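You operate a simulated robot arm through the tools that you are given. There is no shell and no other tool. Be economical: measure what you need, move in short steps, check, and stop when the job is done.

You run a simulated two-armed robot. Do the job below in one go: nothing can be reset, and whatever is moved stays where it is left.

## Task
Polish the tarnish off the candle holder, then fit the yellow candle.
Fine: orange duster with polish from the tin; duster back.

Only the result counts: the job must be done as asked and must still hold three seconds after the hand-in. Knocking over, shifting, dropping, spilling or breaking anything else fails it.

## Robot
Two 7-joint arms with fingered hands on one trunk, on a base that drives. Base frame: it is fixed to the floor where the robot stands at the start and does not move with it; the origin is under the middle of the robot, x ahead of it, y to its left, z up. Lengths are in cm, angles in degrees, forces in N, time in s.
The left shoulder is at the start at [7, 14.2, 131.4], the right one opposite. With the tool pointing down near the work surface each hand reaches from about 44 to 80 cm from the robot's upright axis, wherever it stands, measured 20 degrees to its own side. Places, roughly: open tin of polish [60, -30, 110]; socket of the saucer candle holder [60, -60, 110]. Payload 3.6 kg a hand.
Tool frame (each hand has its own): the origin (TCP) lies between the finger pads and is the grasp point; the fingertips stand 2.5 cm ahead of it; z points along the fingers, y is the line along which they close. The gripper opens to 8.8 cm. The gripper's body begins 2.9 cm behind the TCP. The gripper is a hand of 5 fingers: y runs from the thumb to the fingers, the wrist lies at [-1.3, -9.7, -16.2] in the tool frame, and closing takes about 1.5 s.
Orientation is that of the tool frame in the base frame, as [roll, pitch, yaw] about the fixed x, y, z axes, in that order (R = Rz(yaw) Ry(pitch) Rx(roll)). With the fingers straight down and the wrist toward the robot, the tool's x, y and z point along [0, 1, 0], [1, 0, 0] and [0, 0, -1] of the base frame.

## Interface
- The arms move only by the tool servo_tool. It takes "left_series", "right_series" or both (then of equal length, played together; a hand with none holds still); each is a list of rows, each a list of 3 entries, a list of its own where there are three numbers: the turn, a rotation vector about the tool's x, y, z in degrees, then the shift along the tool's x, y, z in cm, then the gripper command, from -1 (shut) to 1 (fully open), values between in proportion. In form: [[[wx, wy, wz], [tx, ty, tz], hand], ...]. A call has 1 to 10 rows; each row shifts and turns the commanded pose from where the row before left it, along the tool's axes as they then stand. A row lasts 0.2 s, in which the tool goes at most 5 cm and 8.6 degrees; a call with a longer step from one row to the next is refused whole, and so is a gripper value outside its range. Where a pose cannot be reached the arm comes as near as it can. A force on the tool above 40 N (or 10 N above the force at the start of the call, whichever is more), or a blocked arm, ends the call early, and 0.2 s more pass. Each finger travels about 7.2 cm/s and halts on what it meets, pressing with about 22 N; the grip force reading is that of the motor and also rises with nothing between the fingers. The clock runs only during rows and for 0.2 s after the last one: add rows that do not move to give the fingers time. It gives the time, the measured TCP pose, the force on the tool (base axes), the opening and the grip force at its end, in the units of the frame above (readings bear some noise).
- Cameras (640 x 400 px; columns grow to the right, rows downward): "scene" is now at [11.97, -5.66, 155.52]; the picture's right is [-0.64, -0.77, 0.00], its down [-0.35, 0.29, -0.89] and it looks along [0.69, -0.57, -0.45] (base axes); focal length 287 px, centre (320, 200). "left" rides on the left gripper at [-5.9, -7.9, -10.5] in its tool frame; the picture's right is [-0.73, -0.32, 0.61], its down [0.62, -0.68, 0.38] and it looks along [0.29, 0.66, 0.70] (tool axes); focal length 234 px, centre (320, 200). "right" rides on the right gripper at [5.9, -7.9, -10.5] in its tool frame; the picture's right is [-0.73, 0.32, -0.61], its down [-0.62, -0.68, 0.38] and it looks along [-0.29, 0.66, 0.70] (tool axes); focal length 234 px, centre (320, 200). There is no depth. A picture from a camera that has moved, and an enlarged one, comes with that camera's place and axes in the base frame and with its lens.
- capture(camera): a new picture of that camera. The clock stands still meanwhile.
- move_column(by): slides the trunk up (or, below 0, down) by that many cm; the arms and the scene camera ride with it, the base frame stays. It gives what a move gives, with no picture.
- roll_base(legs): drives the robot by 1 to 6 legs, each [ahead, left, turn to the left] in cm, cm and degrees, along the robot's own axes; the way and the turn of a leg run together, so that a leg with both is an arc; at most 150 cm and 180 degrees a leg. The arms and the cameras ride along, it lands a little off, and it stops where it bumps. It gives what a move gives.
- grasp_type(shape, hand): the hand has 5 fingers and takes this shape, open, in about a second: jaw (thumb against the fingers, like two jaws); tri (thumb and two fingers); tip (a fingertip pinch); poke (one finger out to press); point (the index stretched); flat (the hand flat); cup (the hand cupped); fist (a fist). The gripper value then closes the fingers along that shape, each until it touches; the sizes above hold for jaw. It gives what a move gives, with no picture.
- turn_head(pan, tilt): turns the head with the scene camera to pan (to the left, within 86 degrees either way) and tilt (down, from -29 to 69), counted from straight ahead of the robot. It gives what a move gives.
- close_up(camera, box): a new picture of the part [left, top, right, bottom] of that camera's present view, enlarged. The clock stands still meanwhile.
- finish_job(): hands the job in; it is judged then, once.

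Work in short steps. Places have to be worked out from the pictures, the camera data and where the tool is seen: move nearer, look again, correct. Check each grasp and each placing, and mend what went wrong. You have 120 turns and 100 pictures in all, those below and enlarged ones among them. Open the grippers and draw the arms clear of the work before you hand the job in, unless the task says otherwise; then end with one line.

The tools are called after "Emit:" by a JSON object that holds its "api" and its "payload". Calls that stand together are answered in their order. servo_tool: Moves the arms, as the interface text tells. Its arguments: {"type":"object","properties":{"left_series":{"type":"array","items":{"type":"array"}},"right_series":{"type":"array","items":{"type":"array"}}},"required":[]} The other tools are called the same way: move_column (by) slides the trunk up or down; grasp_type (shape, hand) gives the hand a shape; roll_base (legs) drives the base; turn_head (pan, tilt) turns the head that bears the scene camera; capture (camera) takes a picture; close_up (camera, box) takes an enlarged picture of a part of a camera's view; finish_job () hands the job in.

At the start:

```text
t: 0.0
left_position: [40.33, -7.87, 140.08]
left_tcp_rot: [180.0, 0.2, 90.1]
left_wrist_force: [0.3, 0.0, 0.5]
left_opening: 8.75
left_finger_force: 0.0
left_shape: jaw
right_position: [31.13, -42.77, 133.87]
right_tcp_rot: [179.9, 0.0, 90.0]
right_wrist_force: [0.1, 0.6, -0.6]
right_opening: 8.74
right_finger_force: 0.0
right_shape: jaw
trunk travel left (down, up): [-85.0, 9.0]
robot x, y, heading: [-0.01, -0.0, -0.0]
head pan, tilt: [-39.4, 26.7]
```

scene: 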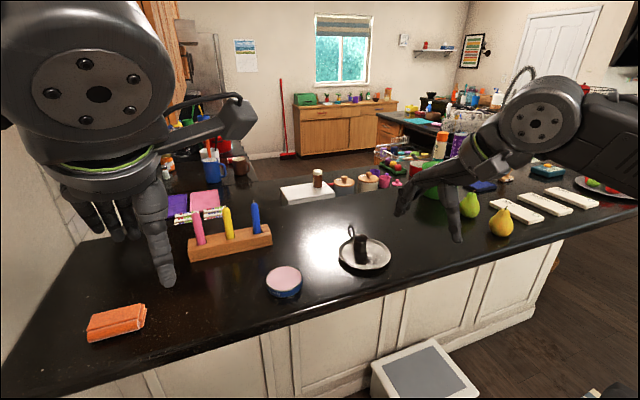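
right: 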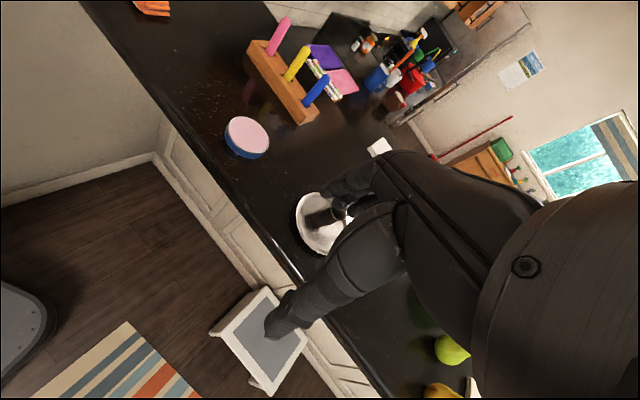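
left: 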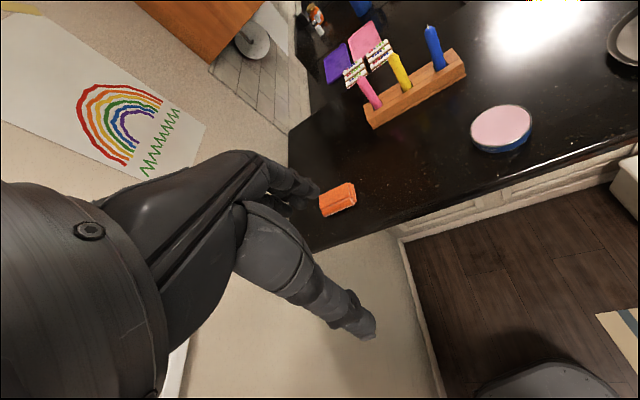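

I'll enlarge the working area first to see the holder, the tin, the candles and the duster.

Emit:
{"api": "close_up", "payload": {"camera": "scene", "box": [300, 200, 428, 280]}}

Emit:
{"api": "close_up", "payload": {"camera": "scene", "box": [80, 190, 320, 340]}}

```text
5.00 times, centred on (364, 240) of scene
camera zoom: at [11.97, -5.66, 155.52], right [-0.64, -0.77, 0.0], down [-0.35, 0.29, -0.89], along [0.69, -0.57, -0.45], focal length 1436 px, centre (100, 0)
```

zoom: 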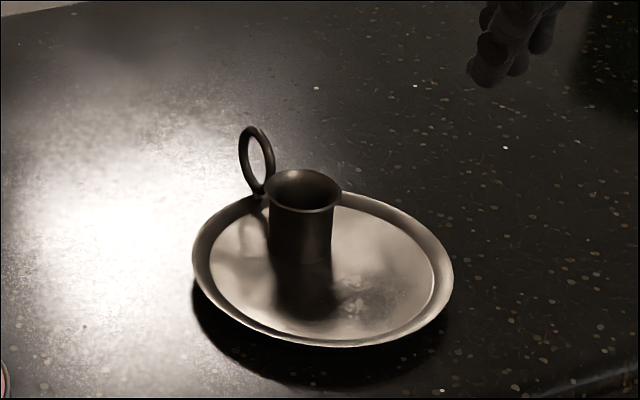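

```text
2.67 times, centred on (200, 265) of scene
camera zoom: at [11.97, -5.66, 155.52], right [-0.64, -0.77, 0.0], down [-0.35, 0.29, -0.89], along [0.69, -0.57, -0.45], focal length 766 px, centre (640, 27)
```

zoom: 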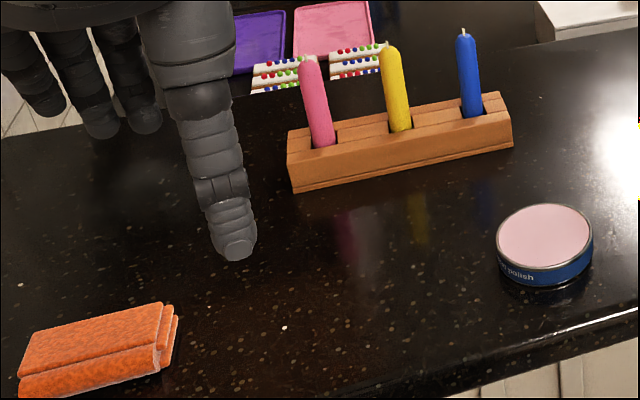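

The duster is near (69,0), the tin near (57,-31), the holder near (55,-57) and the candle rack near (80,-29). The counter's edge runs at about 20° to my y axis, so I turn to face it and look again.

Emit:
{"api": "roll_base", "payload": {"legs": [[0, 0, -20]]}}

Emit:
{"api": "turn_head", "payload": {"pan": -15, "tilt": 45}}

Emit:
{"api": "capture", "payload": {"camera": "scene"}}

```text
t: 1.5
left_position: [35.26, -21.12, 140.15]
left_tcp_rot: [-180.0, 0.1, 70.1]
left_wrist_force: [0.2, 1.0, -0.1]
left_opening: 8.77
left_finger_force: 0.0
left_shape: jaw
right_position: [14.67, -50.71, 133.84]
right_tcp_rot: [180.0, 0.1, 70.0]
right_wrist_force: [-0.9, -0.8, -0.4]
right_opening: 8.76
right_finger_force: 0.1
right_shape: jaw
trunk travel left (down, up): [-85.0, 9.0]
robot x, y, heading: [0.1, 0.2, -20.0]
head pan, tilt: [-39.4, 26.7]
```

```text
t: 2.4
left_position: [35.01, -21.13, 140.02]
left_tcp_rot: [-179.9, 0.1, 70.1]
left_wrist_force: [0.7, -0.4, 0.8]
left_opening: 8.77
left_finger_force: 0.1
left_shape: jaw
right_position: [14.57, -50.86, 133.92]
right_tcp_rot: [179.9, 0.0, 70.0]
right_wrist_force: [0.6, 0.7, 0.2]
right_opening: 8.76
right_finger_force: 0.0
right_shape: jaw
trunk travel left (down, up): [-85.0, 9.0]
robot x, y, heading: [-0.28, -0.04, -19.8]
head pan, tilt: [-15.0, 45.0]
```

```text
94 pictures are left
camera scene: at [11.22, -6.23, 152.74], right [-0.57, -0.82, 0.0], down [-0.58, 0.41, -0.71], along [0.58, -0.41, -0.71], focal length 287 px, centre (320, 200)
```

scene: 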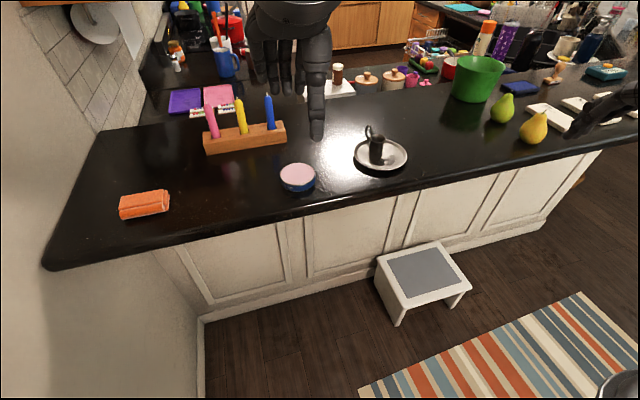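

The counter faces me squarely now and the stool stays well ahead of the base. I drive 12 cm ahead and 8 cm right so that everything comes within reach.

Emit:
{"api": "roll_base", "payload": {"legs": [[12, -8, 0]]}}

Emit:
{"api": "turn_head", "payload": {"pan": 0, "tilt": 50}}

Emit:
{"api": "capture", "payload": {"camera": "scene"}}

```text
t: 3.7
left_position: [43.43, -32.47, 140.18]
left_tcp_rot: [179.9, 0.2, 70.1]
left_wrist_force: [0.2, 0.6, -0.8]
left_opening: 8.75
left_finger_force: 0.1
left_shape: jaw
right_position: [22.79, -62.11, 133.95]
right_tcp_rot: [179.9, 0.2, 70.1]
right_wrist_force: [-0.3, 0.8, -0.2]
right_opening: 8.77
right_finger_force: 0.2
right_shape: jaw
trunk travel left (down, up): [-85.0, 9.0]
robot x, y, heading: [8.45, -11.77, -20.0]
head pan, tilt: [-15.0, 45.0]
```

```text
t: 4.5
left_position: [43.63, -32.79, 140.0]
left_tcp_rot: [180.0, 0.0, 70.1]
left_wrist_force: [0.2, 0.5, 0.6]
left_opening: 8.77
left_finger_force: 0.0
left_shape: jaw
right_position: [23.11, -62.46, 133.8]
right_tcp_rot: [180.0, -0.1, 70.1]
right_wrist_force: [0.5, 0.6, 1.1]
right_opening: 8.77
right_finger_force: 0.1
right_shape: jaw
trunk travel left (down, up): [-85.0, 9.0]
robot x, y, heading: [8.2, -11.29, -19.6]
head pan, tilt: [0.0, 50.0]
```

```text
93 pictures are left
camera scene: at [20.33, -15.82, 152.03], right [-0.34, -0.94, 0.0], down [-0.72, 0.26, -0.64], along [0.6, -0.22, -0.77], focal length 287 px, centre (320, 200)
```

scene: 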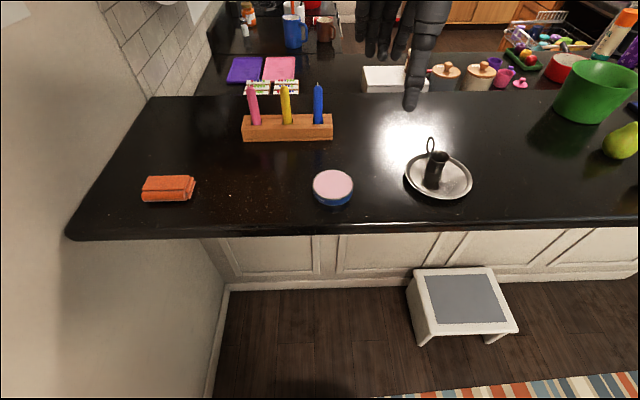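

Everything sits ahead of me now. I zoom in on the duster, tin and holder for detail.

Emit:
{"api": "close_up", "payload": {"camera": "scene", "box": [110, 150, 230, 225]}}

Emit:
{"api": "close_up", "payload": {"camera": "scene", "box": [390, 130, 486, 190]}}

Emit:
{"api": "close_up", "payload": {"camera": "scene", "box": [230, 75, 390, 215]}}

```text
5.33 times, centred on (170, 188) of scene
camera zoom: at [20.33, -15.82, 152.03], right [-0.34, -0.94, 0.0], down [-0.72, 0.26, -0.64], along [0.6, -0.22, -0.77], focal length 1531 px, centre (1120, 267)
```

zoom: 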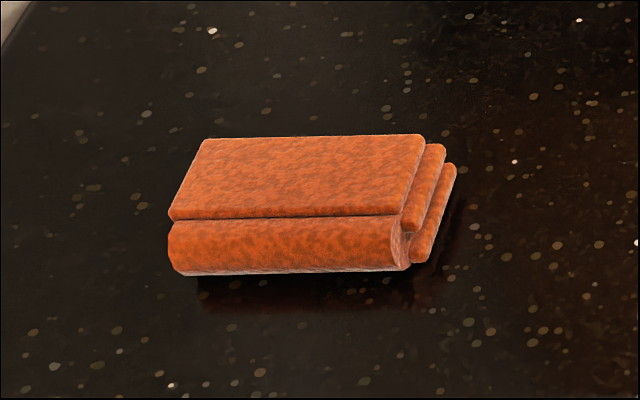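

```text
6.67 times, centred on (438, 160) of scene
camera zoom: at [20.33, -15.82, 152.03], right [-0.34, -0.94, 0.0], down [-0.72, 0.26, -0.64], along [0.6, -0.22, -0.77], focal length 1914 px, centre (-467, 467)
```

zoom: 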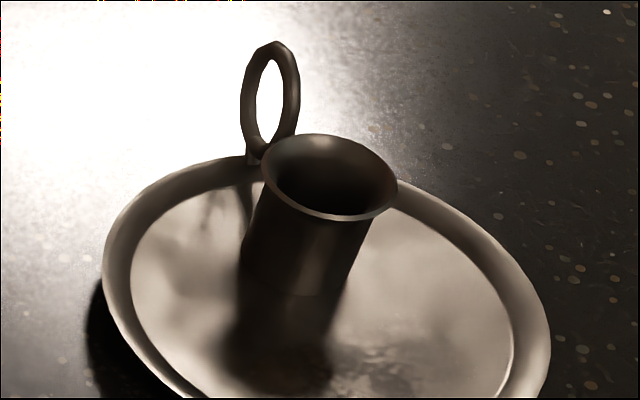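

```text
2.86 times, centred on (310, 145) of scene
camera zoom: at [20.33, -15.82, 152.03], right [-0.34, -0.94, 0.0], down [-0.72, 0.26, -0.64], along [0.6, -0.22, -0.77], focal length 820 px, centre (349, 357)
```

zoom: 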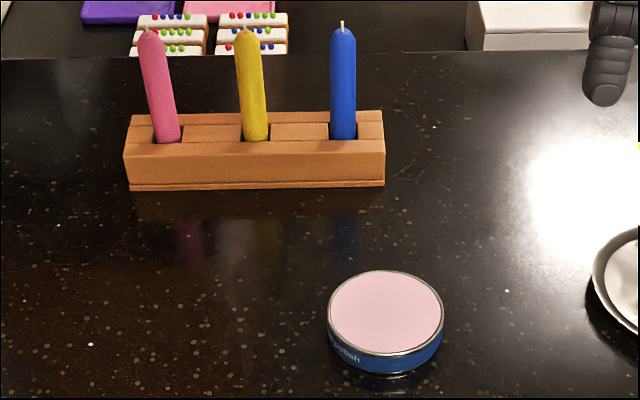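

The duster is about 9 x 4.5 x 2.3 cm and the tin about 8 cm across. Next I look at the front of the saucer, where a darker patch shows.

Emit:
{"api": "close_up", "payload": {"camera": "scene", "box": [398, 148, 478, 202]}}

Emit:
{"api": "capture", "payload": {"camera": "right"}}

```text
7.41 times, centred on (438, 175) of scene
camera zoom: at [20.33, -15.82, 152.03], right [-0.34, -0.94, 0.0], down [-0.72, 0.26, -0.64], along [0.6, -0.22, -0.77], focal length 2127 px, centre (-554, 385)
```

zoom: 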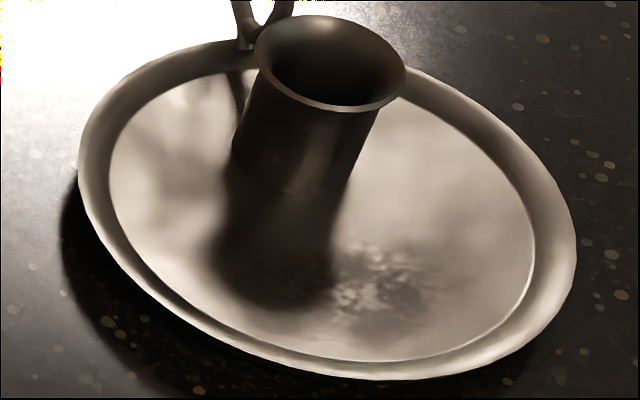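

```text
88 pictures are left
camera right: at [17.85, -54.22, 144.24], right [0.06, -0.79, 0.61], down [-0.85, -0.35, -0.38], along [0.52, -0.5, -0.7], focal length 234 px, centre (320, 200)
```

right: 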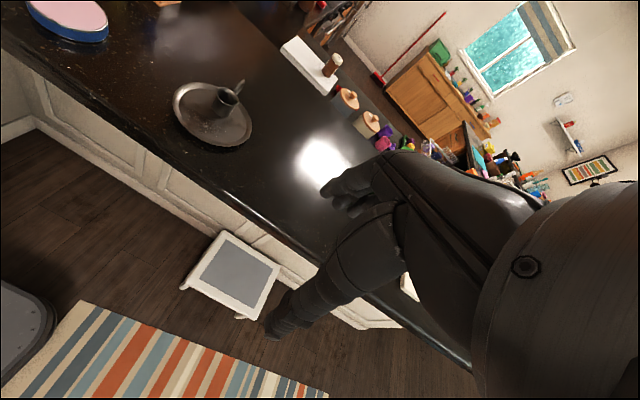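

Emit:
{"api": "close_up", "payload": {"camera": "right", "box": [164, 72, 260, 152]}}

```text
5.00 times, centred on (212, 112) of right
camera zoom: at [17.85, -54.22, 144.24], right [0.06, -0.79, 0.61], down [-0.85, -0.35, -0.38], along [0.52, -0.5, -0.7], focal length 1171 px, centre (860, 640)
```

zoom: 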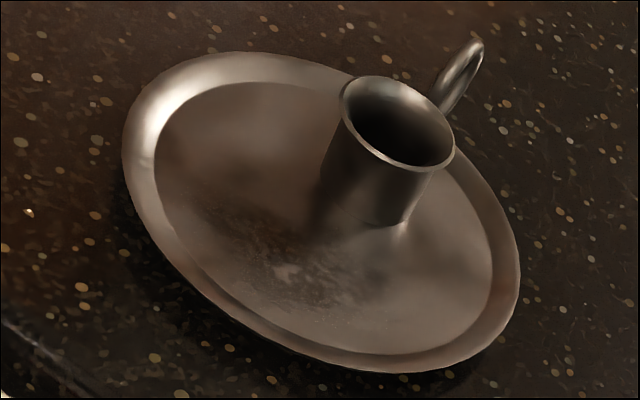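

The tarnish patch lies on the robot side of the saucer, near (49.5,-54.6). The saucer's centre is near (52.3,-54.7) and the socket top near (55,-55.5,111). The left hand will take the duster, so I move it above (68,-1).

Emit:
{"api": "servo_tool", "payload": {"left_series": [[[0, 0, 0], [4.2, 1.36, 0], 1], [[0, 0, 0], [4.2, 1.36, 0], 1], [[0, 0, 0], [4.2, 1.36, 0], 1], [[0, 0, 0], [4.2, 1.36, 0], 1], [[0, 0, 0], [4.2, 1.36, 0], 1], [[0, 0, 0], [4.2, 1.36, 0], 1], [[0, 0, 0], [4.2, 1.36, 1], 1], [[0, 0, 0], [4.2, 1.36, 2], 1], [[0, 0, 0], [4.1, 1.36, 2], 1]]}}

Emit:
{"api": "capture", "payload": {"camera": "left"}}

Emit:
{"api": "capture", "payload": {"camera": "scene"}}

```text
t: 6.5
left_position: [67.55, -8.83, 136.36]
left_tcp_rot: [179.2, -1.6, 66.6]
left_wrist_force: [1.4, 0.0, 0.6]
left_opening: 8.77
left_finger_force: 0.1
left_shape: jaw
right_position: [18.92, -66.83, 132.95]
right_tcp_rot: [179.3, -1.6, 66.4]
right_wrist_force: [0.2, 0.4, -0.4]
right_opening: 8.77
right_finger_force: 0.1
right_shape: jaw
trunk travel left (down, up): [-85.0, 9.0]
robot x, y, heading: [10.07, -12.31, -23.9]
head pan, tilt: [0.0, 50.0]
```

```text
86 pictures are left
camera left: at [57.68, -11.44, 146.61], right [-0.57, -0.53, -0.63], down [-0.37, 0.85, -0.37], along [0.73, 0.02, -0.68], focal length 234 px, centre (320, 200)
```

left: 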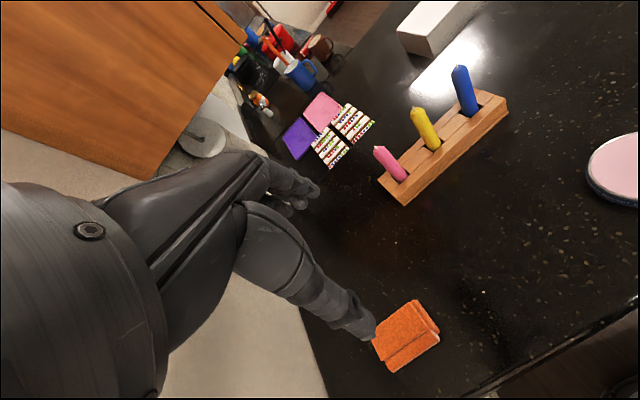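

```text
85 pictures are left
camera scene: at [18.36, -21.33, 152.12], right [-0.4, -0.92, -0.03], down [-0.69, 0.32, -0.65], along [0.61, -0.24, -0.76], focal length 287 px, centre (320, 200)
```

scene: 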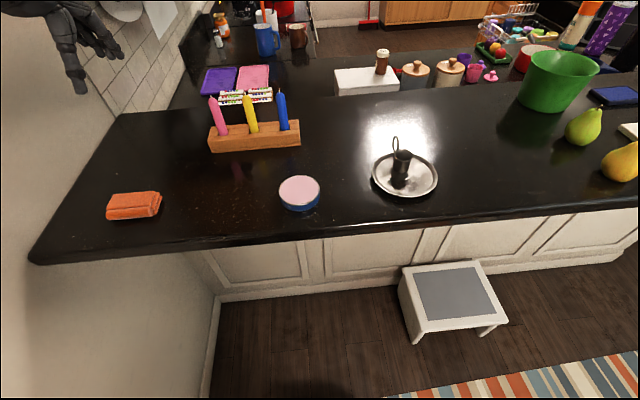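

The base swung about 4° with the fast arm motion. I hold still to see whether that settles.

Emit:
{"api": "servo_tool", "payload": {"left_series": [[[0, 0, 0], [0, 0, 0], 1], [[0, 0, 0], [0, 0, 0], 1], [[0, 0, 0], [0, 0, 0], 1], [[0, 0, 0], [0, 0, 0], 1]]}}

Emit:
{"api": "capture", "payload": {"camera": "scene"}}

```text
t: 7.5
left_position: [67.7, -8.6, 136.2]
left_tcp_rot: [179.7, -1.6, 66.9]
left_wrist_force: [-0.4, -0.2, 0.3]
left_opening: 8.75
left_finger_force: 0.0
left_shape: jaw
right_position: [19.61, -66.88, 132.75]
right_tcp_rot: [179.6, -1.7, 66.7]
right_wrist_force: [-0.2, 0.3, 0.0]
right_opening: 8.77
right_finger_force: 0.0
right_shape: jaw
trunk travel left (down, up): [-85.0, 9.0]
robot x, y, heading: [10.32, -12.23, -23.2]
head pan, tilt: [0.0, 50.0]
```

```text
84 pictures are left
camera scene: at [18.75, -21.63, 152.1], right [-0.39, -0.92, -0.04], down [-0.69, 0.32, -0.65], along [0.61, -0.23, -0.76], focal length 287 px, centre (320, 200)
```

scene: 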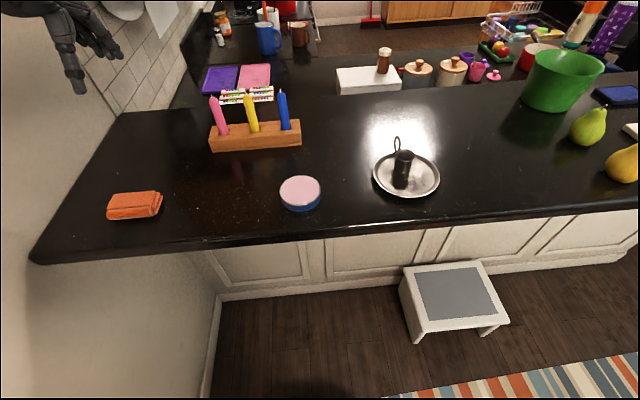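

The base sways a little with the arms' load, so I go slowly and close the loop on the measured TCP. Both cameras put the duster at (68,-0.6), and I move over it and partly down.

Emit:
{"api": "servo_tool", "payload": {"left_series": [[[0, 0, -0.3], [0.68, -0.28, 1], 1], [[0, 0, -0.3], [0.68, -0.28, 1.5], 1], [[0, 0, -0.3], [0.68, -0.28, 2], 1], [[0, 0, -0.3], [0.68, -0.28, 2], 1], [[0, 0, -0.3], [0.68, -0.28, 2], 1], [[0, 0, -0.3], [0.68, -0.28, 2], 1], [[0, 0, -0.3], [0.68, -0.28, 2], 1], [[0, 0, -0.3], [0.68, -0.28, 2], 1], [[0, 0, -0.3], [0.68, -0.28, 1.5], 1], [[0, 0, -0.3], [0.68, -0.28, 1], 1]]}}

Emit:
{"api": "capture", "payload": {"camera": "left"}}

Emit:
{"api": "capture", "payload": {"camera": "scene"}}

```text
t: 9.7
left_position: [73.45, -9.91, 119.51]
left_tcp_rot: [179.4, -1.7, 63.5]
left_wrist_force: [0.2, -0.4, -0.3]
left_opening: 8.78
left_finger_force: 0.1
left_shape: jaw
right_position: [17.79, -70.28, 132.72]
right_tcp_rot: [179.8, -1.4, 60.3]
right_wrist_force: [0.1, -0.1, -0.2]
right_opening: 8.76
right_finger_force: 0.1
right_shape: jaw
trunk travel left (down, up): [-85.0, 9.0]
robot x, y, heading: [14.28, -14.84, -29.5]
head pan, tilt: [0.0, 50.0]
```

```text
83 pictures are left
camera left: at [63.52, -12.08, 129.7], right [-0.6, -0.49, -0.63], down [-0.32, 0.87, -0.37], along [0.73, -0.02, -0.68], focal length 234 px, centre (320, 200)
```

left: 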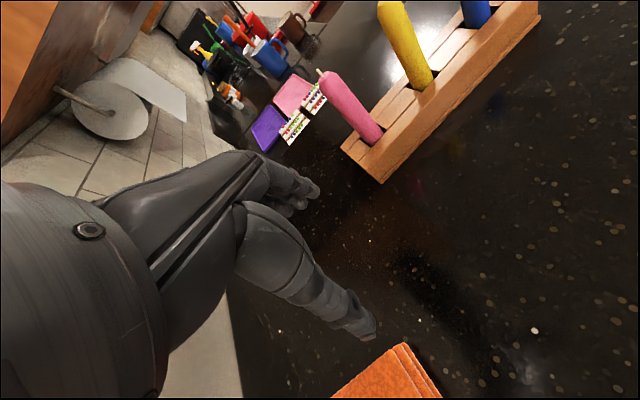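

```text
82 pictures are left
camera scene: at [21.23, -26.61, 152.22], right [-0.49, -0.87, -0.05], down [-0.65, 0.4, -0.65], along [0.58, -0.29, -0.76], focal length 287 px, centre (320, 200)
```

scene: 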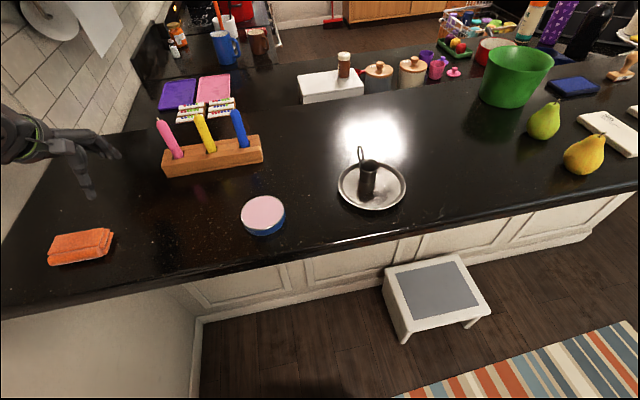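

The base has been pushed to heading -29.5, most likely because the left elbow meets the wall on the left. I retract the left arm along its path and will use the right arm instead.

Emit:
{"api": "servo_tool", "payload": {"left_series": [[[0, 0, 0.3], [-0.5, 0, -2], 1], [[0, 0, 0.3], [-1, 0, -2], 1], [[0, 0, 0.3], [-2, 0, -2], 1], [[0, 0, 0.3], [-3, 0, -2], 1], [[0, 0, 0.3], [-3, 0, -2], 1], [[0, 0, 0.3], [-3, 0, -2], 1], [[0, 0, 0.3], [-3, -1, -2], 1], [[0, 0, 0.3], [-3, -1, -2], 1], [[0, 0, 0.3], [-3, -1, -2], 1], [[0, 0, 0.3], [-3, -1, -2], 1]]}}

Emit:
{"api": "servo_tool", "payload": {"left_series": [[[0, 0, 0], [-3, -1, 0], 1], [[0, 0, 0], [-3, -1, 0], 1], [[0, 0, 0], [-3, -1, 0], 1], [[0, 0, 0], [-3, -1, 0], 1], [[0, 0, 0], [-2, -1, 0], 1], [[0, 0, 0], [-2, -1, 0], 1], [[0, 0, 0], [0, -2, 0], 1], [[0, 0, 0], [0, -2, 0], 1], [[0, 0, 0], [0, 0, 0], 1]]}}

Emit:
{"api": "capture", "payload": {"camera": "scene"}}

```text
t: 11.9
left_position: [55.67, -15.36, 138.01]
left_tcp_rot: [-180.0, 0.2, 70.4]
left_wrist_force: [0.5, 0.6, 0.0]
left_opening: 8.79
left_finger_force: 0.0
left_shape: jaw
right_position: [23.25, -61.91, 134.04]
right_tcp_rot: [-180.0, 0.1, 70.3]
right_wrist_force: [0.2, -0.4, 0.4]
right_opening: 8.76
right_finger_force: 0.1
right_shape: jaw
trunk travel left (down, up): [-85.0, 9.0]
robot x, y, heading: [8.26, -11.33, -20.2]
head pan, tilt: [0.0, 50.0]
```

```text
t: 13.9
left_position: [41.0, -27.66, 138.07]
left_tcp_rot: [180.0, 0.1, 70.1]
left_wrist_force: [-0.1, 0.5, -1.0]
left_opening: 8.77
left_finger_force: 0.1
left_shape: jaw
right_position: [23.1, -62.46, 133.76]
right_tcp_rot: [179.9, -0.1, 70.1]
right_wrist_force: [-0.4, -0.6, -0.1]
right_opening: 8.76
right_finger_force: 0.1
right_shape: jaw
trunk travel left (down, up): [-85.0, 9.0]
robot x, y, heading: [8.43, -11.34, -19.9]
head pan, tilt: [0.0, 50.0]
```

```text
81 pictures are left
camera scene: at [20.33, -15.82, 152.03], right [-0.34, -0.94, 0.0], down [-0.72, 0.26, -0.64], along [0.6, -0.22, -0.77], focal length 287 px, centre (320, 200)
```

scene: 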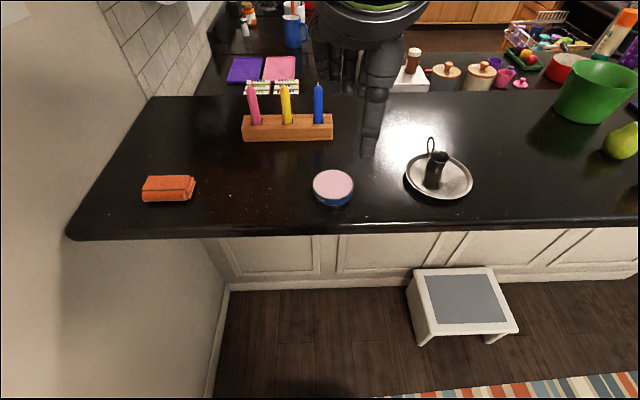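

The base sprang back to its place, which confirms the wall contact, and nothing was disturbed. I turn left so the right arm can reach the duster from straight ahead.

Emit:
{"api": "roll_base", "payload": {"legs": [[0, 0, 25]]}}

Emit:
{"api": "turn_head", "payload": {"pan": 0, "tilt": 45}}

```text
t: 15.6
left_position: [44.64, -12.26, 138.1]
left_tcp_rot: [179.9, 0.1, 95.3]
left_wrist_force: [-0.6, 0.7, -0.6]
left_opening: 8.77
left_finger_force: 0.2
left_shape: jaw
right_position: [43.25, -51.43, 133.86]
right_tcp_rot: [180.0, 0.0, 95.3]
right_wrist_force: [0.7, -0.3, -0.4]
right_opening: 8.77
right_finger_force: 0.0
right_shape: jaw
trunk travel left (down, up): [-85.0, 9.0]
robot x, y, heading: [8.09, -11.56, 5.3]
head pan, tilt: [0.0, 50.0]
```

```text
t: 16.2
left_position: [44.76, -12.22, 138.12]
left_tcp_rot: [179.9, 0.1, 95.2]
left_wrist_force: [-0.2, 0.1, -0.9]
left_opening: 8.78
left_finger_force: 0.0
left_shape: jaw
right_position: [43.2, -51.53, 133.91]
right_tcp_rot: [180.0, 0.0, 95.2]
right_wrist_force: [0.2, 0.0, 1.1]
right_opening: 8.76
right_finger_force: 0.0
right_shape: jaw
trunk travel left (down, up): [-85.0, 9.0]
robot x, y, heading: [8.05, -11.67, 4.9]
head pan, tilt: [0.0, 45.0]
```

The heading is +5 with no wall contact. I tuck the left hand back and bring the right hand toward the duster at a safe height.

Emit:
{"api": "servo_tool", "payload": {"left_series": [[[0, 0, 0], [1, -1, -0.6], 1], [[0, 0, 0], [1, -1, -0.6], 1], [[0, 0, 0], [1, -1, -0.6], 1], [[0, 0, 0], [1, -1, -0.6], 1], [[0, 0, 0], [1, -1, -0.6], 1], [[0, 0, 0], [1, -1, -0.6], 1], [[0, 0, 0], [1, -1, -0.6], 1], [[0, 0, 0], [1, -1, -0.6], 1], [[0, 0, 0], [0, 0, 0], 1], [[0, 0, 0], [0, 0, 0], 1]], "right_series": [[[0, 0, 0], [1, 2.6, 0], 1], [[0, 0, 0], [1, 2.6, 0], 1], [[0, 0, 0], [1, 2.6, 0], 1], [[0, 0, 0], [2, 2.6, 0], 1], [[0, 0, 0], [3.5, 2.6, 0], 1], [[0, 0, 0], [3.5, 2.6, 0], 1], [[0, 0, 0], [3.5, 2.6, 0], 1], [[0, 0, 0], [3.5, 2.6, 0], 1], [[0, 0, 0], [3.5, 2.6, 0], 1], [[0, 0, 0], [2.5, 1, 0], 1]]}}

Emit:
{"api": "capture", "payload": {"camera": "scene"}}

```text
t: 18.4
left_position: [36.1, -4.9, 142.64]
left_tcp_rot: [-179.9, 0.1, 95.2]
left_wrist_force: [0.1, -0.3, -0.7]
left_opening: 8.77
left_finger_force: 0.1
left_shape: jaw
right_position: [65.45, -24.21, 133.87]
right_tcp_rot: [179.9, 0.0, 95.2]
right_wrist_force: [-0.3, -0.7, -1.0]
right_opening: 8.8
right_finger_force: 0.1
right_shape: jaw
trunk travel left (down, up): [-85.0, 9.0]
robot x, y, heading: [8.41, -11.34, 5.4]
head pan, tilt: [0.0, 45.0]
```

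```text
80 pictures are left
camera scene: at [21.59, -10.17, 152.71], right [0.09, -1.0, 0.0], down [-0.71, -0.06, -0.71], along [0.7, 0.06, -0.71], focal length 287 px, centre (320, 200)
```

scene: 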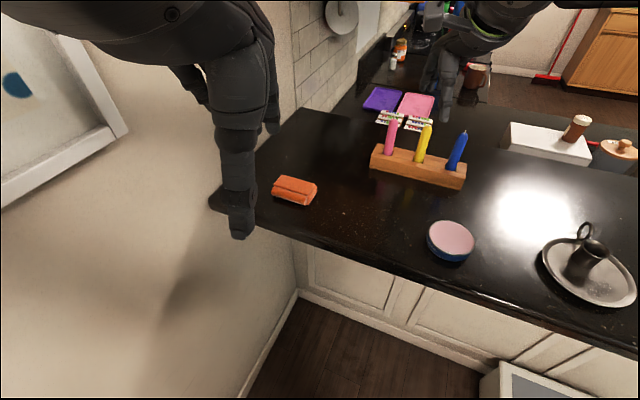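

The right hand is well clear of everything. I continue to above the duster, then turn the tool to yaw 70 to match the duster's long axis.

Emit:
{"api": "servo_tool", "payload": {"right_series": [[[0, 0, 0], [3, 0.6, 0], 1], [[0, 0, 0], [3, 0.6, 0], 1], [[0, 0, 0], [3, 0.6, 0], 1], [[0, 0, 0], [3, 0.6, 0], 1], [[0, 0, 0], [3, 0.6, 0], 1], [[0, 0, 0], [3, 0.6, 0], 1], [[0, 0, 0], [3, 0.6, 0], 1], [[0, 0, 0], [3, 0.6, 0], 1]]}}

Emit:
{"api": "servo_tool", "payload": {"right_series": [[[0, 0, 3.2], [0, 0, 1], 1], [[0, 0, 3.2], [0, 0, 1], 1], [[0, 0, 3.2], [0, 0, 1], 1], [[0, 0, 3.2], [0, 0, 1], 1], [[0, 0, 3.2], [0, 0, 1], 1], [[0, 0, 3.2], [0, 0, 1], 1], [[0, 0, 3.2], [0, 0, 1], 1], [[0, 0, 2.8], [0, 0, 1], 1], [[0, 0, 0], [0, 0, 1], 1], [[0, 0, 0], [0, 0, 0], 1]]}}

Emit:
{"api": "capture", "payload": {"camera": "right"}}

```text
t: 20.2
left_position: [36.02, -4.96, 142.92]
left_tcp_rot: [-179.9, 0.1, 95.2]
left_wrist_force: [-0.5, 0.1, 0.0]
left_opening: 8.79
left_finger_force: 0.0
left_shape: jaw
right_position: [62.52, -14.6, 130.69]
right_tcp_rot: [179.9, 0.0, 95.2]
right_wrist_force: [0.5, 0.1, -0.2]
right_opening: 8.78
right_finger_force: 0.0
right_shape: jaw
right hand out of reach, approached as far as the arm can: row 3, 4, 5, 6, 7, 8
trunk travel left (down, up): [-85.0, 9.0]
robot x, y, heading: [8.59, -11.69, 5.0]
head pan, tilt: [0.0, 45.0]
```

```text
t: 22.4
left_position: [35.94, -4.81, 142.8]
left_tcp_rot: [-180.0, 0.1, 95.2]
left_wrist_force: [0.3, 0.5, 0.4]
left_opening: 8.79
left_finger_force: 0.1
left_shape: jaw
right_position: [61.53, -19.66, 121.11]
right_tcp_rot: [-179.9, 0.1, 70.0]
right_wrist_force: [-0.3, 0.3, 1.1]
right_opening: 8.76
right_finger_force: 0.1
right_shape: jaw
right hand out of reach, approached as far as the arm can: row 1, 2, 3, 4, 5, 6, 7, 8
trunk travel left (down, up): [-85.0, 9.0]
robot x, y, heading: [8.88, -11.63, 5.2]
head pan, tilt: [0.0, 45.0]
```

```text
79 pictures are left
camera right: at [56.32, -11.5, 131.5], right [0.05, -0.79, 0.61], down [-0.85, -0.35, -0.38], along [0.52, -0.5, -0.7], focal length 234 px, centre (320, 200)
```

right: 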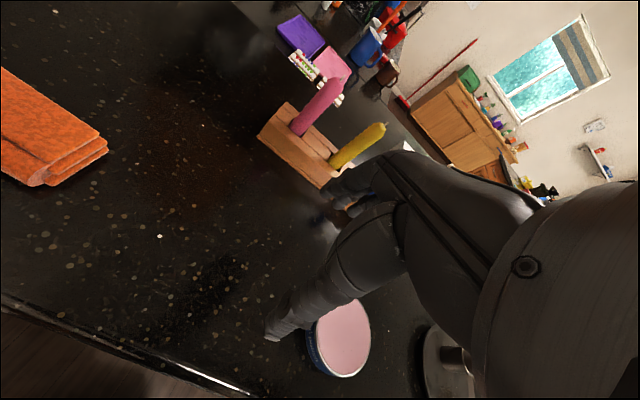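

At this heading the duster is out of the right arm's reach across the body. I raise the hand and turn the base further left, which puts the duster about 20° to my right.

Emit:
{"api": "servo_tool", "payload": {"right_series": [[[0, 0, 0], [0, -0.5, -3], 1], [[0, 0, 0], [0, -0.5, -3], 1], [[0, 0, 0], [0, -0.5, -3], 1], [[0, 0, 0], [0, -0.5, -3], 1], [[0, 0, 0], [0, -0.5, -1], 1]]}}

Emit:
{"api": "roll_base", "payload": {"legs": [[0, 0, 25]]}}

Emit:
{"api": "turn_head", "payload": {"pan": -20, "tilt": 45}}

Emit:
{"api": "capture", "payload": {"camera": "scene"}}

```text
t: 23.6
left_position: [35.96, -4.9, 142.67]
left_tcp_rot: [180.0, 0.1, 95.3]
left_wrist_force: [-0.5, 0.3, 0.0]
left_opening: 8.8
left_finger_force: 0.1
left_shape: jaw
right_position: [58.88, -21.27, 133.57]
right_tcp_rot: [180.0, -0.2, 70.0]
right_wrist_force: [0.1, 0.1, -0.2]
right_opening: 8.78
right_finger_force: 0.0
right_shape: jaw
right hand out of reach, approached as far as the arm can: row 2, 3, 4, 5
trunk travel left (down, up): [-85.0, 9.0]
robot x, y, heading: [8.41, -11.66, 5.4]
head pan, tilt: [0.0, 45.0]
```

```text
t: 25.3
left_position: [30.53, 6.22, 142.81]
left_tcp_rot: [180.0, 0.1, 120.3]
left_wrist_force: [-0.3, -0.3, 0.3]
left_opening: 8.79
left_finger_force: 0.2
left_shape: jaw
right_position: [58.15, 0.97, 133.56]
right_tcp_rot: [179.9, -0.2, 95.2]
right_wrist_force: [0.5, 0.5, -0.6]
right_opening: 8.8
right_finger_force: 0.1
right_shape: jaw
trunk travel left (down, up): [-85.0, 9.0]
robot x, y, heading: [8.5, -11.61, 30.3]
head pan, tilt: [0.0, 45.0]
```

```text
t: 26.1
left_position: [30.6, 6.22, 142.83]
left_tcp_rot: [-180.0, 0.1, 120.4]
left_wrist_force: [0.6, -0.1, 0.4]
left_opening: 8.78
left_finger_force: 0.0
left_shape: jaw
right_position: [58.23, 1.09, 133.55]
right_tcp_rot: [-179.9, -0.2, 95.3]
right_wrist_force: [0.4, 0.2, 0.6]
right_opening: 8.79
right_finger_force: 0.0
right_shape: jaw
trunk travel left (down, up): [-85.0, 9.0]
robot x, y, heading: [8.21, -11.58, 30.1]
head pan, tilt: [-20.0, 45.0]
```

```text
78 pictures are left
camera scene: at [20.65, -7.4, 152.73], right [0.18, -0.98, 0.0], down [-0.7, -0.13, -0.71], along [0.7, 0.13, -0.71], focal length 287 px, centre (320, 200)
```

scene: 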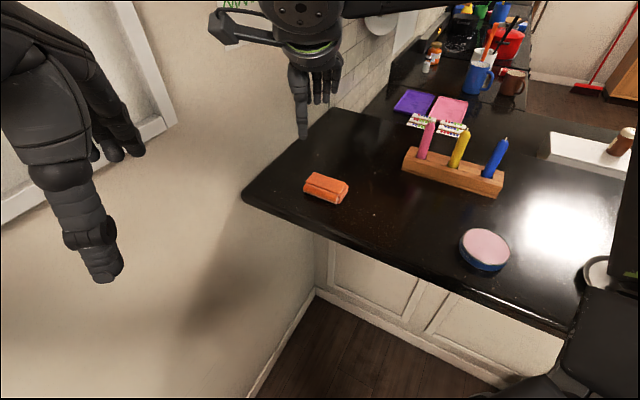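

The duster reads (68.3,0) again. I move over it and turn to yaw 70, coming down to about z=122.

Emit:
{"api": "servo_tool", "payload": {"right_series": [[[0, 0, 0], [-0.4, 1.9, 0], 1], [[0, 0, 0], [-0.4, 1.9, 0], 1], [[0, 0, 0], [-0.4, 1.9, 0], 1], [[0, 0, 0], [-0.4, 1.9, 0], 1], [[0, 0, 0], [-0.4, 1.9, 0], 1]]}}

Emit:
{"api": "servo_tool", "payload": {"right_series": [[[0, 0, 3.2], [0, 0, 1], 1], [[0, 0, 3.2], [0, 0, 1], 1], [[0, 0, 3.2], [0, 0, 1.5], 1], [[0, 0, 3.2], [0, 0, 1.5], 1], [[0, 0, 3.2], [0, 0, 1.5], 1], [[0, 0, 3.2], [0, 0, 1.5], 1], [[0, 0, 3.2], [0, 0, 1.5], 1], [[0, 0, 2.8], [0, 0, 1], 1], [[0, 0, 0], [0, 0, 0.5], 1], [[0, 0, 0], [0, 0, 0], 1]]}}

Emit:
{"api": "capture", "payload": {"camera": "right"}}

Emit:
{"api": "capture", "payload": {"camera": "scene"}}

```text
t: 27.3
left_position: [30.55, 6.09, 142.71]
left_tcp_rot: [179.9, 0.0, 120.3]
left_wrist_force: [-0.6, 0.2, 0.5]
left_opening: 8.79
left_finger_force: 0.0
left_shape: jaw
right_position: [67.9, -0.11, 133.38]
right_tcp_rot: [-179.9, -0.1, 95.2]
right_wrist_force: [-0.2, -0.5, 0.1]
right_opening: 8.79
right_finger_force: 0.1
right_shape: jaw
trunk travel left (down, up): [-85.0, 9.0]
robot x, y, heading: [8.13, -11.47, 30.3]
head pan, tilt: [-20.0, 45.0]
```

```text
t: 29.5
left_position: [30.5, 6.1, 142.68]
left_tcp_rot: [-180.0, 0.1, 120.2]
left_wrist_force: [-0.2, -0.3, -0.5]
left_opening: 8.79
left_finger_force: 0.0
left_shape: jaw
right_position: [68.19, -2.82, 121.85]
right_tcp_rot: [-180.0, -0.3, 70.1]
right_wrist_force: [0.1, 0.4, 0.5]
right_opening: 8.79
right_finger_force: 0.0
right_shape: jaw
right hand out of reach, approached as far as the arm can: row 5, 6, 7, 8
trunk travel left (down, up): [-85.0, 9.0]
robot x, y, heading: [8.62, -11.58, 30.3]
head pan, tilt: [-20.0, 45.0]
```

```text
77 pictures are left
camera right: at [62.9, 5.43, 132.31], right [0.06, -0.8, 0.6], down [-0.85, -0.35, -0.38], along [0.52, -0.49, -0.7], focal length 234 px, centre (320, 200)
```

right: 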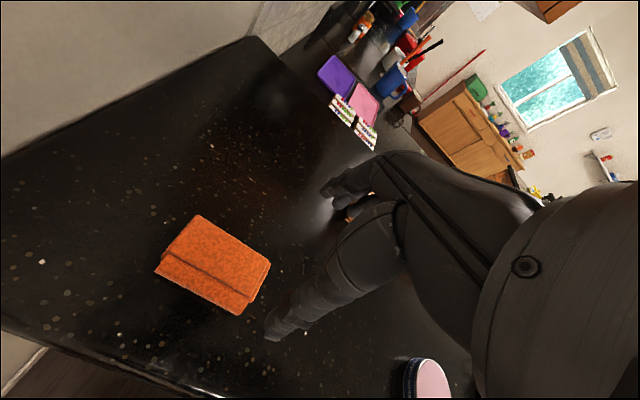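

```text
76 pictures are left
camera scene: at [20.67, -7.42, 152.73], right [0.18, -0.98, 0.0], down [-0.7, -0.13, -0.71], along [0.7, 0.13, -0.71], focal length 287 px, centre (320, 200)
```

scene: 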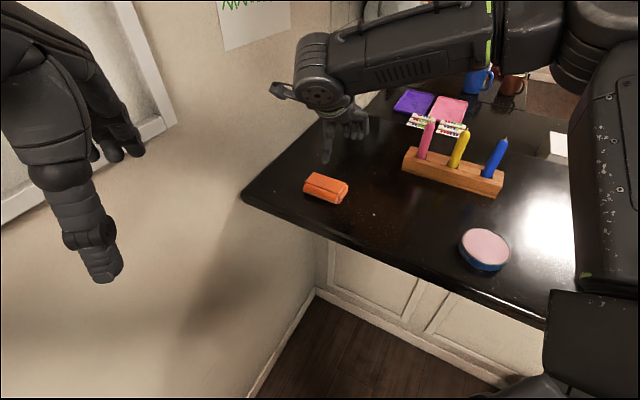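

The limit is the wrist's turn: at yaw 70 the hand stops about 3 cm short. Shifting the base about 10 cm to its own left should ease the wrist angle, and the hand is high enough to ride along.

Emit:
{"api": "roll_base", "payload": {"legs": [[0, 10, 0]]}}

Emit:
{"api": "servo_tool", "payload": {"right_series": [[[0, 0, 0], [0, 0, 0], 1], [[0, 0, 0], [0, 0, 0], 1]]}}

```text
t: 30.7
left_position: [25.9, 14.33, 142.95]
left_tcp_rot: [179.9, -0.1, 120.4]
left_wrist_force: [0.4, -0.8, 0.2]
left_opening: 8.78
left_finger_force: 0.0
left_shape: jaw
right_position: [63.45, 5.49, 121.82]
right_tcp_rot: [-179.8, -0.4, 70.0]
right_wrist_force: [-0.6, -0.5, 0.0]
right_opening: 8.78
right_finger_force: 0.0
right_shape: jaw
trunk travel left (down, up): [-85.0, 9.0]
robot x, y, heading: [3.42, -2.99, 30.5]
head pan, tilt: [-20.0, 45.0]
```

```text
t: 31.3
left_position: [25.63, 14.6, 142.72]
left_tcp_rot: [179.9, 0.0, 120.2]
left_wrist_force: [0.3, -0.6, 0.9]
left_opening: 8.77
left_finger_force: 0.1
left_shape: jaw
right_position: [63.24, 5.67, 121.74]
right_tcp_rot: [-179.8, -0.3, 70.0]
right_wrist_force: [-0.3, 0.2, 0.4]
right_opening: 8.8
right_finger_force: 0.0
right_shape: jaw
trunk travel left (down, up): [-85.0, 9.0]
robot x, y, heading: [3.38, -2.76, 30.2]
head pan, tilt: [-20.0, 45.0]
```

Emit:
{"api": "servo_tool", "payload": {"right_series": [[[0, 0, 0], [-0.77, 1.34, 0], 1], [[0, 0, 0], [-0.77, 1.34, 0], 1], [[0, 0, 0], [-0.77, 1.34, 0], 1], [[0, 0, 0], [-0.77, 1.34, 0.5], 1], [[0, 0, 0], [-0.77, 1.34, 1], 1], [[0, 0, 0], [0, 0, 1.5], 1], [[0, 0, 0], [0, 0, 1.5], 1], [[0, 0, 0], [0, 0, 1.5], 1], [[0, 0, 0], [0, 0, 1], 1], [[0, 0, 0], [0, 0, 0], 1]]}}

Emit:
{"api": "capture", "payload": {"camera": "right"}}

Emit:
{"api": "capture", "payload": {"camera": "scene"}}

```text
t: 33.5
left_position: [25.56, 14.8, 142.69]
left_tcp_rot: [-179.9, 0.1, 120.3]
left_wrist_force: [-0.4, -0.4, 0.0]
left_opening: 8.78
left_finger_force: 0.0
left_shape: jaw
right_position: [68.05, 0.16, 114.77]
right_tcp_rot: [-180.0, -0.3, 70.0]
right_wrist_force: [0.5, -0.6, -0.1]
right_opening: 8.76
right_finger_force: 0.1
right_shape: jaw
trunk travel left (down, up): [-85.0, 9.0]
robot x, y, heading: [3.57, -3.05, 30.2]
head pan, tilt: [-20.0, 45.0]
```

```text
75 pictures are left
camera right: at [62.82, 8.3, 125.33], right [0.06, -0.8, 0.6], down [-0.85, -0.35, -0.38], along [0.52, -0.49, -0.7], focal length 234 px, centre (320, 200)
```

right: 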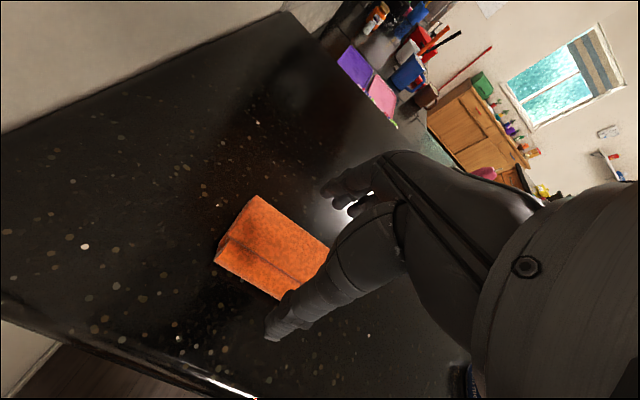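

```text
74 pictures are left
camera scene: at [15.58, 1.28, 152.73], right [0.18, -0.98, 0.0], down [-0.7, -0.13, -0.71], along [0.7, 0.13, -0.71], focal length 287 px, centre (320, 200)
```

scene: 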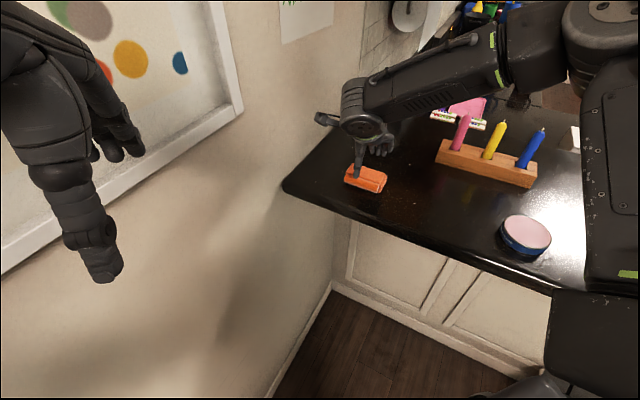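

The tool axis projects within a centimetre of the duster's middle, and the fingers straddle its width. I descend to TCP z of about 110.4.

Emit:
{"api": "servo_tool", "payload": {"right_series": [[[0, 0, 0], [0.1, 0, 1], 1], [[0, 0, 0], [0.1, 0, 1], 1], [[0, 0, 0], [0.1, 0, 1], 1], [[0, 0, 0], [0, 0, 0.8], 1], [[0, 0, 0], [0, 0, 0.5], 1], [[0, 0, 0], [0, 0, 0], 1]]}}

Emit:
{"api": "capture", "payload": {"camera": "right"}}

Emit:
{"api": "close_up", "payload": {"camera": "scene", "box": [310, 120, 430, 210]}}

```text
t: 34.9
left_position: [25.57, 14.75, 142.82]
left_tcp_rot: [-179.9, 0.1, 120.3]
left_wrist_force: [0.0, 0.2, 0.2]
left_opening: 8.8
left_finger_force: 0.1
left_shape: jaw
right_position: [68.18, 0.32, 110.53]
right_tcp_rot: [-179.9, -0.3, 70.0]
right_wrist_force: [-0.6, 0.1, -0.2]
right_opening: 8.78
right_finger_force: 0.2
right_shape: jaw
trunk travel left (down, up): [-85.0, 9.0]
robot x, y, heading: [3.18, -3.14, 30.1]
head pan, tilt: [-20.0, 45.0]
```

```text
73 pictures are left
camera right: at [62.93, 8.54, 120.99], right [0.06, -0.8, 0.6], down [-0.85, -0.35, -0.38], along [0.52, -0.49, -0.7], focal length 234 px, centre (320, 200)
```

right: 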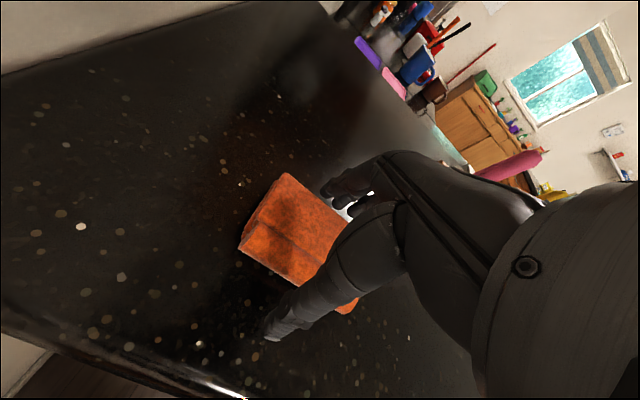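

```text
4.44 times, centred on (370, 165) of scene
camera zoom: at [15.6, 1.25, 152.73], right [0.18, -0.98, 0.0], down [-0.7, -0.13, -0.71], along [0.7, 0.13, -0.71], focal length 1276 px, centre (98, 356)
```

zoom: 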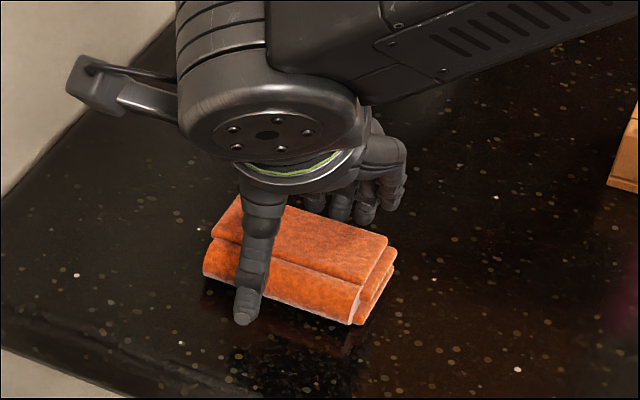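

The thumb is on the near side and the fingers on the far side of the duster. I close the hand.

Emit:
{"api": "servo_tool", "payload": {"right_series": [[[0, 0, 0], [0, 0, 0], -1], [[0, 0, 0], [0, 0, 0], -1], [[0, 0, 0], [0, 0, 0], -1], [[0, 0, 0], [0, 0, 0], -1], [[0, 0, 0], [0, 0, 0], -1], [[0, 0, 0], [0, 0, 0], -1], [[0, 0, 0], [0, 0, 0], -1], [[0, 0, 0], [0, 0, 0], -1]]}}

Emit:
{"api": "close_up", "payload": {"camera": "scene", "box": [310, 120, 430, 210]}}

```text
t: 36.7
left_position: [25.57, 14.8, 142.76]
left_tcp_rot: [180.0, 0.1, 120.3]
left_wrist_force: [0.1, -0.5, 0.4]
left_opening: 8.8
left_finger_force: 0.1
left_shape: jaw
right_position: [68.22, 0.36, 110.6]
right_tcp_rot: [-179.8, -0.3, 70.0]
right_wrist_force: [1.0, 0.7, 0.6]
right_opening: 4.45
right_finger_force: 22.4
right_shape: jaw
trunk travel left (down, up): [-85.0, 9.0]
robot x, y, heading: [3.57, -3.2, 30.1]
head pan, tilt: [-20.0, 45.0]
```

```text
4.44 times, centred on (370, 165) of scene
camera zoom: at [15.61, 1.26, 152.73], right [0.18, -0.98, 0.0], down [-0.7, -0.13, -0.71], along [0.7, 0.13, -0.71], focal length 1276 px, centre (98, 356)
```

zoom: 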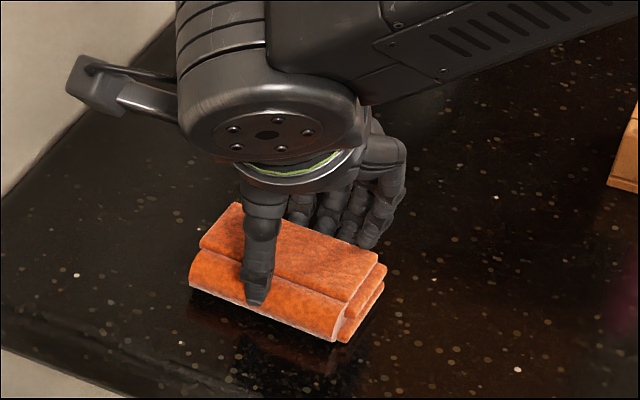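

The duster is held with an opening of 4.45 and 22 N. I lift it and check the grasp.

Emit:
{"api": "servo_tool", "payload": {"right_series": [[[0, 0, 0], [0, 0, -0.5], -1], [[0, 0, 0], [0, 0, -1], -1], [[0, 0, 0], [0, 0, -1.5], -1], [[0, 0, 0], [0, 0, -1.5], -1], [[0, 0, 0], [0, 0, -1.5], -1], [[0, 0, 0], [0, 0, -1.5], -1], [[0, 0, 0], [0, 0, -1.5], -1], [[0, 0, 0], [0, 0, -1.5], -1], [[0, 0, 0], [0, 0, -1.5], -1], [[0, 0, 0], [0, 0, 0], -1]]}}

Emit:
{"api": "capture", "payload": {"camera": "right"}}

Emit:
{"api": "capture", "payload": {"camera": "scene"}}

```text
t: 38.9
left_position: [25.55, 14.75, 142.8]
left_tcp_rot: [179.9, 0.1, 120.4]
left_wrist_force: [-0.1, -0.4, -0.5]
left_opening: 8.79
left_finger_force: 0.0
left_shape: jaw
right_position: [68.26, 0.32, 122.55]
right_tcp_rot: [-179.9, -0.3, 70.0]
right_wrist_force: [-1.4, -0.4, -0.4]
right_opening: 4.41
right_finger_force: 21.9
right_shape: jaw
trunk travel left (down, up): [-85.0, 9.0]
robot x, y, heading: [3.39, -3.17, 30.2]
head pan, tilt: [-20.0, 45.0]
```

```text
70 pictures are left
camera right: at [62.94, 8.49, 133.01], right [0.06, -0.8, 0.6], down [-0.85, -0.35, -0.38], along [0.52, -0.49, -0.7], focal length 234 px, centre (320, 200)
```

right: 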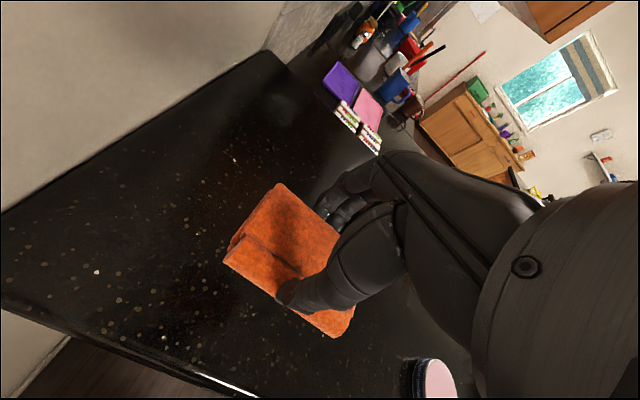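

```text
69 pictures are left
camera scene: at [15.63, 1.26, 152.73], right [0.18, -0.98, 0.0], down [-0.7, -0.13, -0.71], along [0.7, 0.13, -0.71], focal length 287 px, centre (320, 200)
```

scene: 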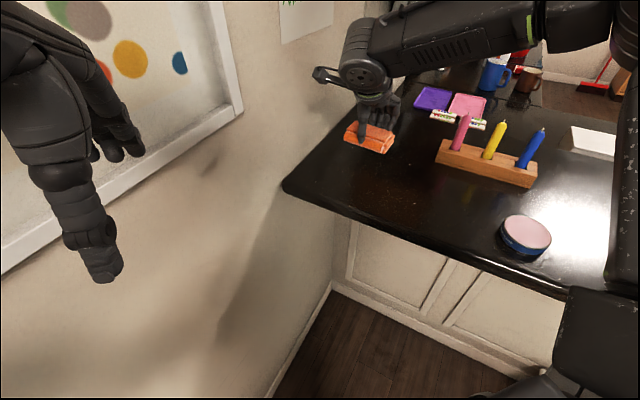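

The duster is firmly held and lifted. I raise it to z=132 and turn the base -40°, which leaves the tin about 20° to my right and the tool at yaw 30.

Emit:
{"api": "servo_tool", "payload": {"right_series": [[[0, 0, 0], [0, 0, -2], -1], [[0, 0, 0], [0, 0, -2], -1], [[0, 0, 0], [0, 0, -2], -1], [[0, 0, 0], [0, 0, -2], -1], [[0, 0, 0], [0, -1, -1], -1], [[0, 0, 0], [0, -1, 0], -1], [[0, 0, 0], [0, 0, 0], -1]]}}

Emit:
{"api": "roll_base", "payload": {"legs": [[0, 0, -20], [0, 0, -20]]}}

Emit:
{"api": "capture", "payload": {"camera": "right"}}

Emit:
{"api": "capture", "payload": {"camera": "scene"}}

```text
t: 40.5
left_position: [25.5, 14.79, 142.87]
left_tcp_rot: [180.0, 0.1, 120.3]
left_wrist_force: [-0.1, 0.1, 0.1]
left_opening: 8.81
left_finger_force: 0.0
left_shape: jaw
right_position: [66.25, 0.92, 131.41]
right_tcp_rot: [-180.0, -0.3, 70.0]
right_wrist_force: [-0.3, 1.0, -0.8]
right_opening: 4.42
right_finger_force: 22.2
right_shape: jaw
trunk travel left (down, up): [-85.0, 9.0]
robot x, y, heading: [3.16, -2.64, 30.0]
head pan, tilt: [-20.0, 45.0]
```

```text
t: 42.1
left_position: [29.02, 5.0, 143.08]
left_tcp_rot: [179.3, -0.3, 100.2]
left_wrist_force: [-0.4, 0.7, -0.7]
left_opening: 8.76
left_finger_force: 0.2
left_shape: jaw
right_position: [62.79, -21.86, 131.68]
right_tcp_rot: [-179.9, -0.8, 49.9]
right_wrist_force: [-0.9, 0.8, 0.4]
right_opening: 4.43
right_finger_force: 22.1
right_shape: jaw
trunk travel left (down, up): [-85.0, 9.0]
robot x, y, heading: [3.17, -3.08, 10.1]
head pan, tilt: [-20.0, 45.0]
stopped in leg 1: the robot was blocked; the commanded pose is now the measured one
```

```text
68 pictures are left
camera right: at [60.6, -12.47, 142.31], right [-0.22, -0.77, 0.6], down [-0.92, -0.03, -0.39], along [0.32, -0.64, -0.7], focal length 234 px, centre (320, 200)
```

right: 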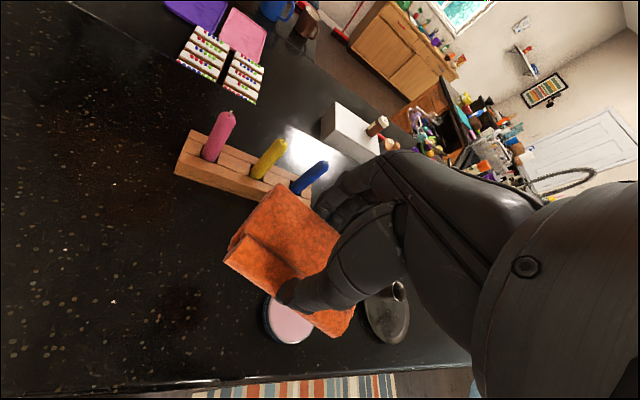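

```text
67 pictures are left
camera scene: at [15.1, -4.42, 152.81], right [-0.17, -0.99, -0.01], down [-0.69, 0.13, -0.71], along [0.7, -0.11, -0.7], focal length 287 px, centre (320, 200)
```

scene: 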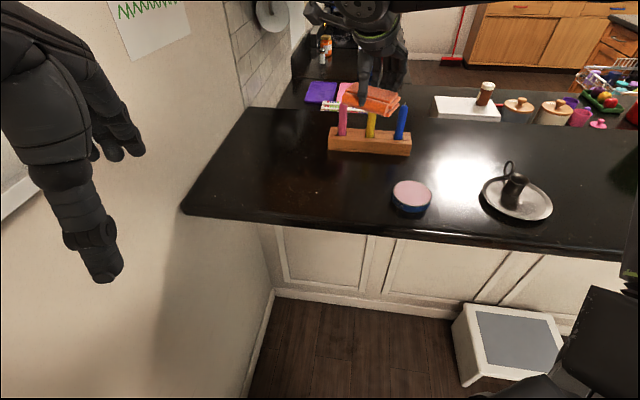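

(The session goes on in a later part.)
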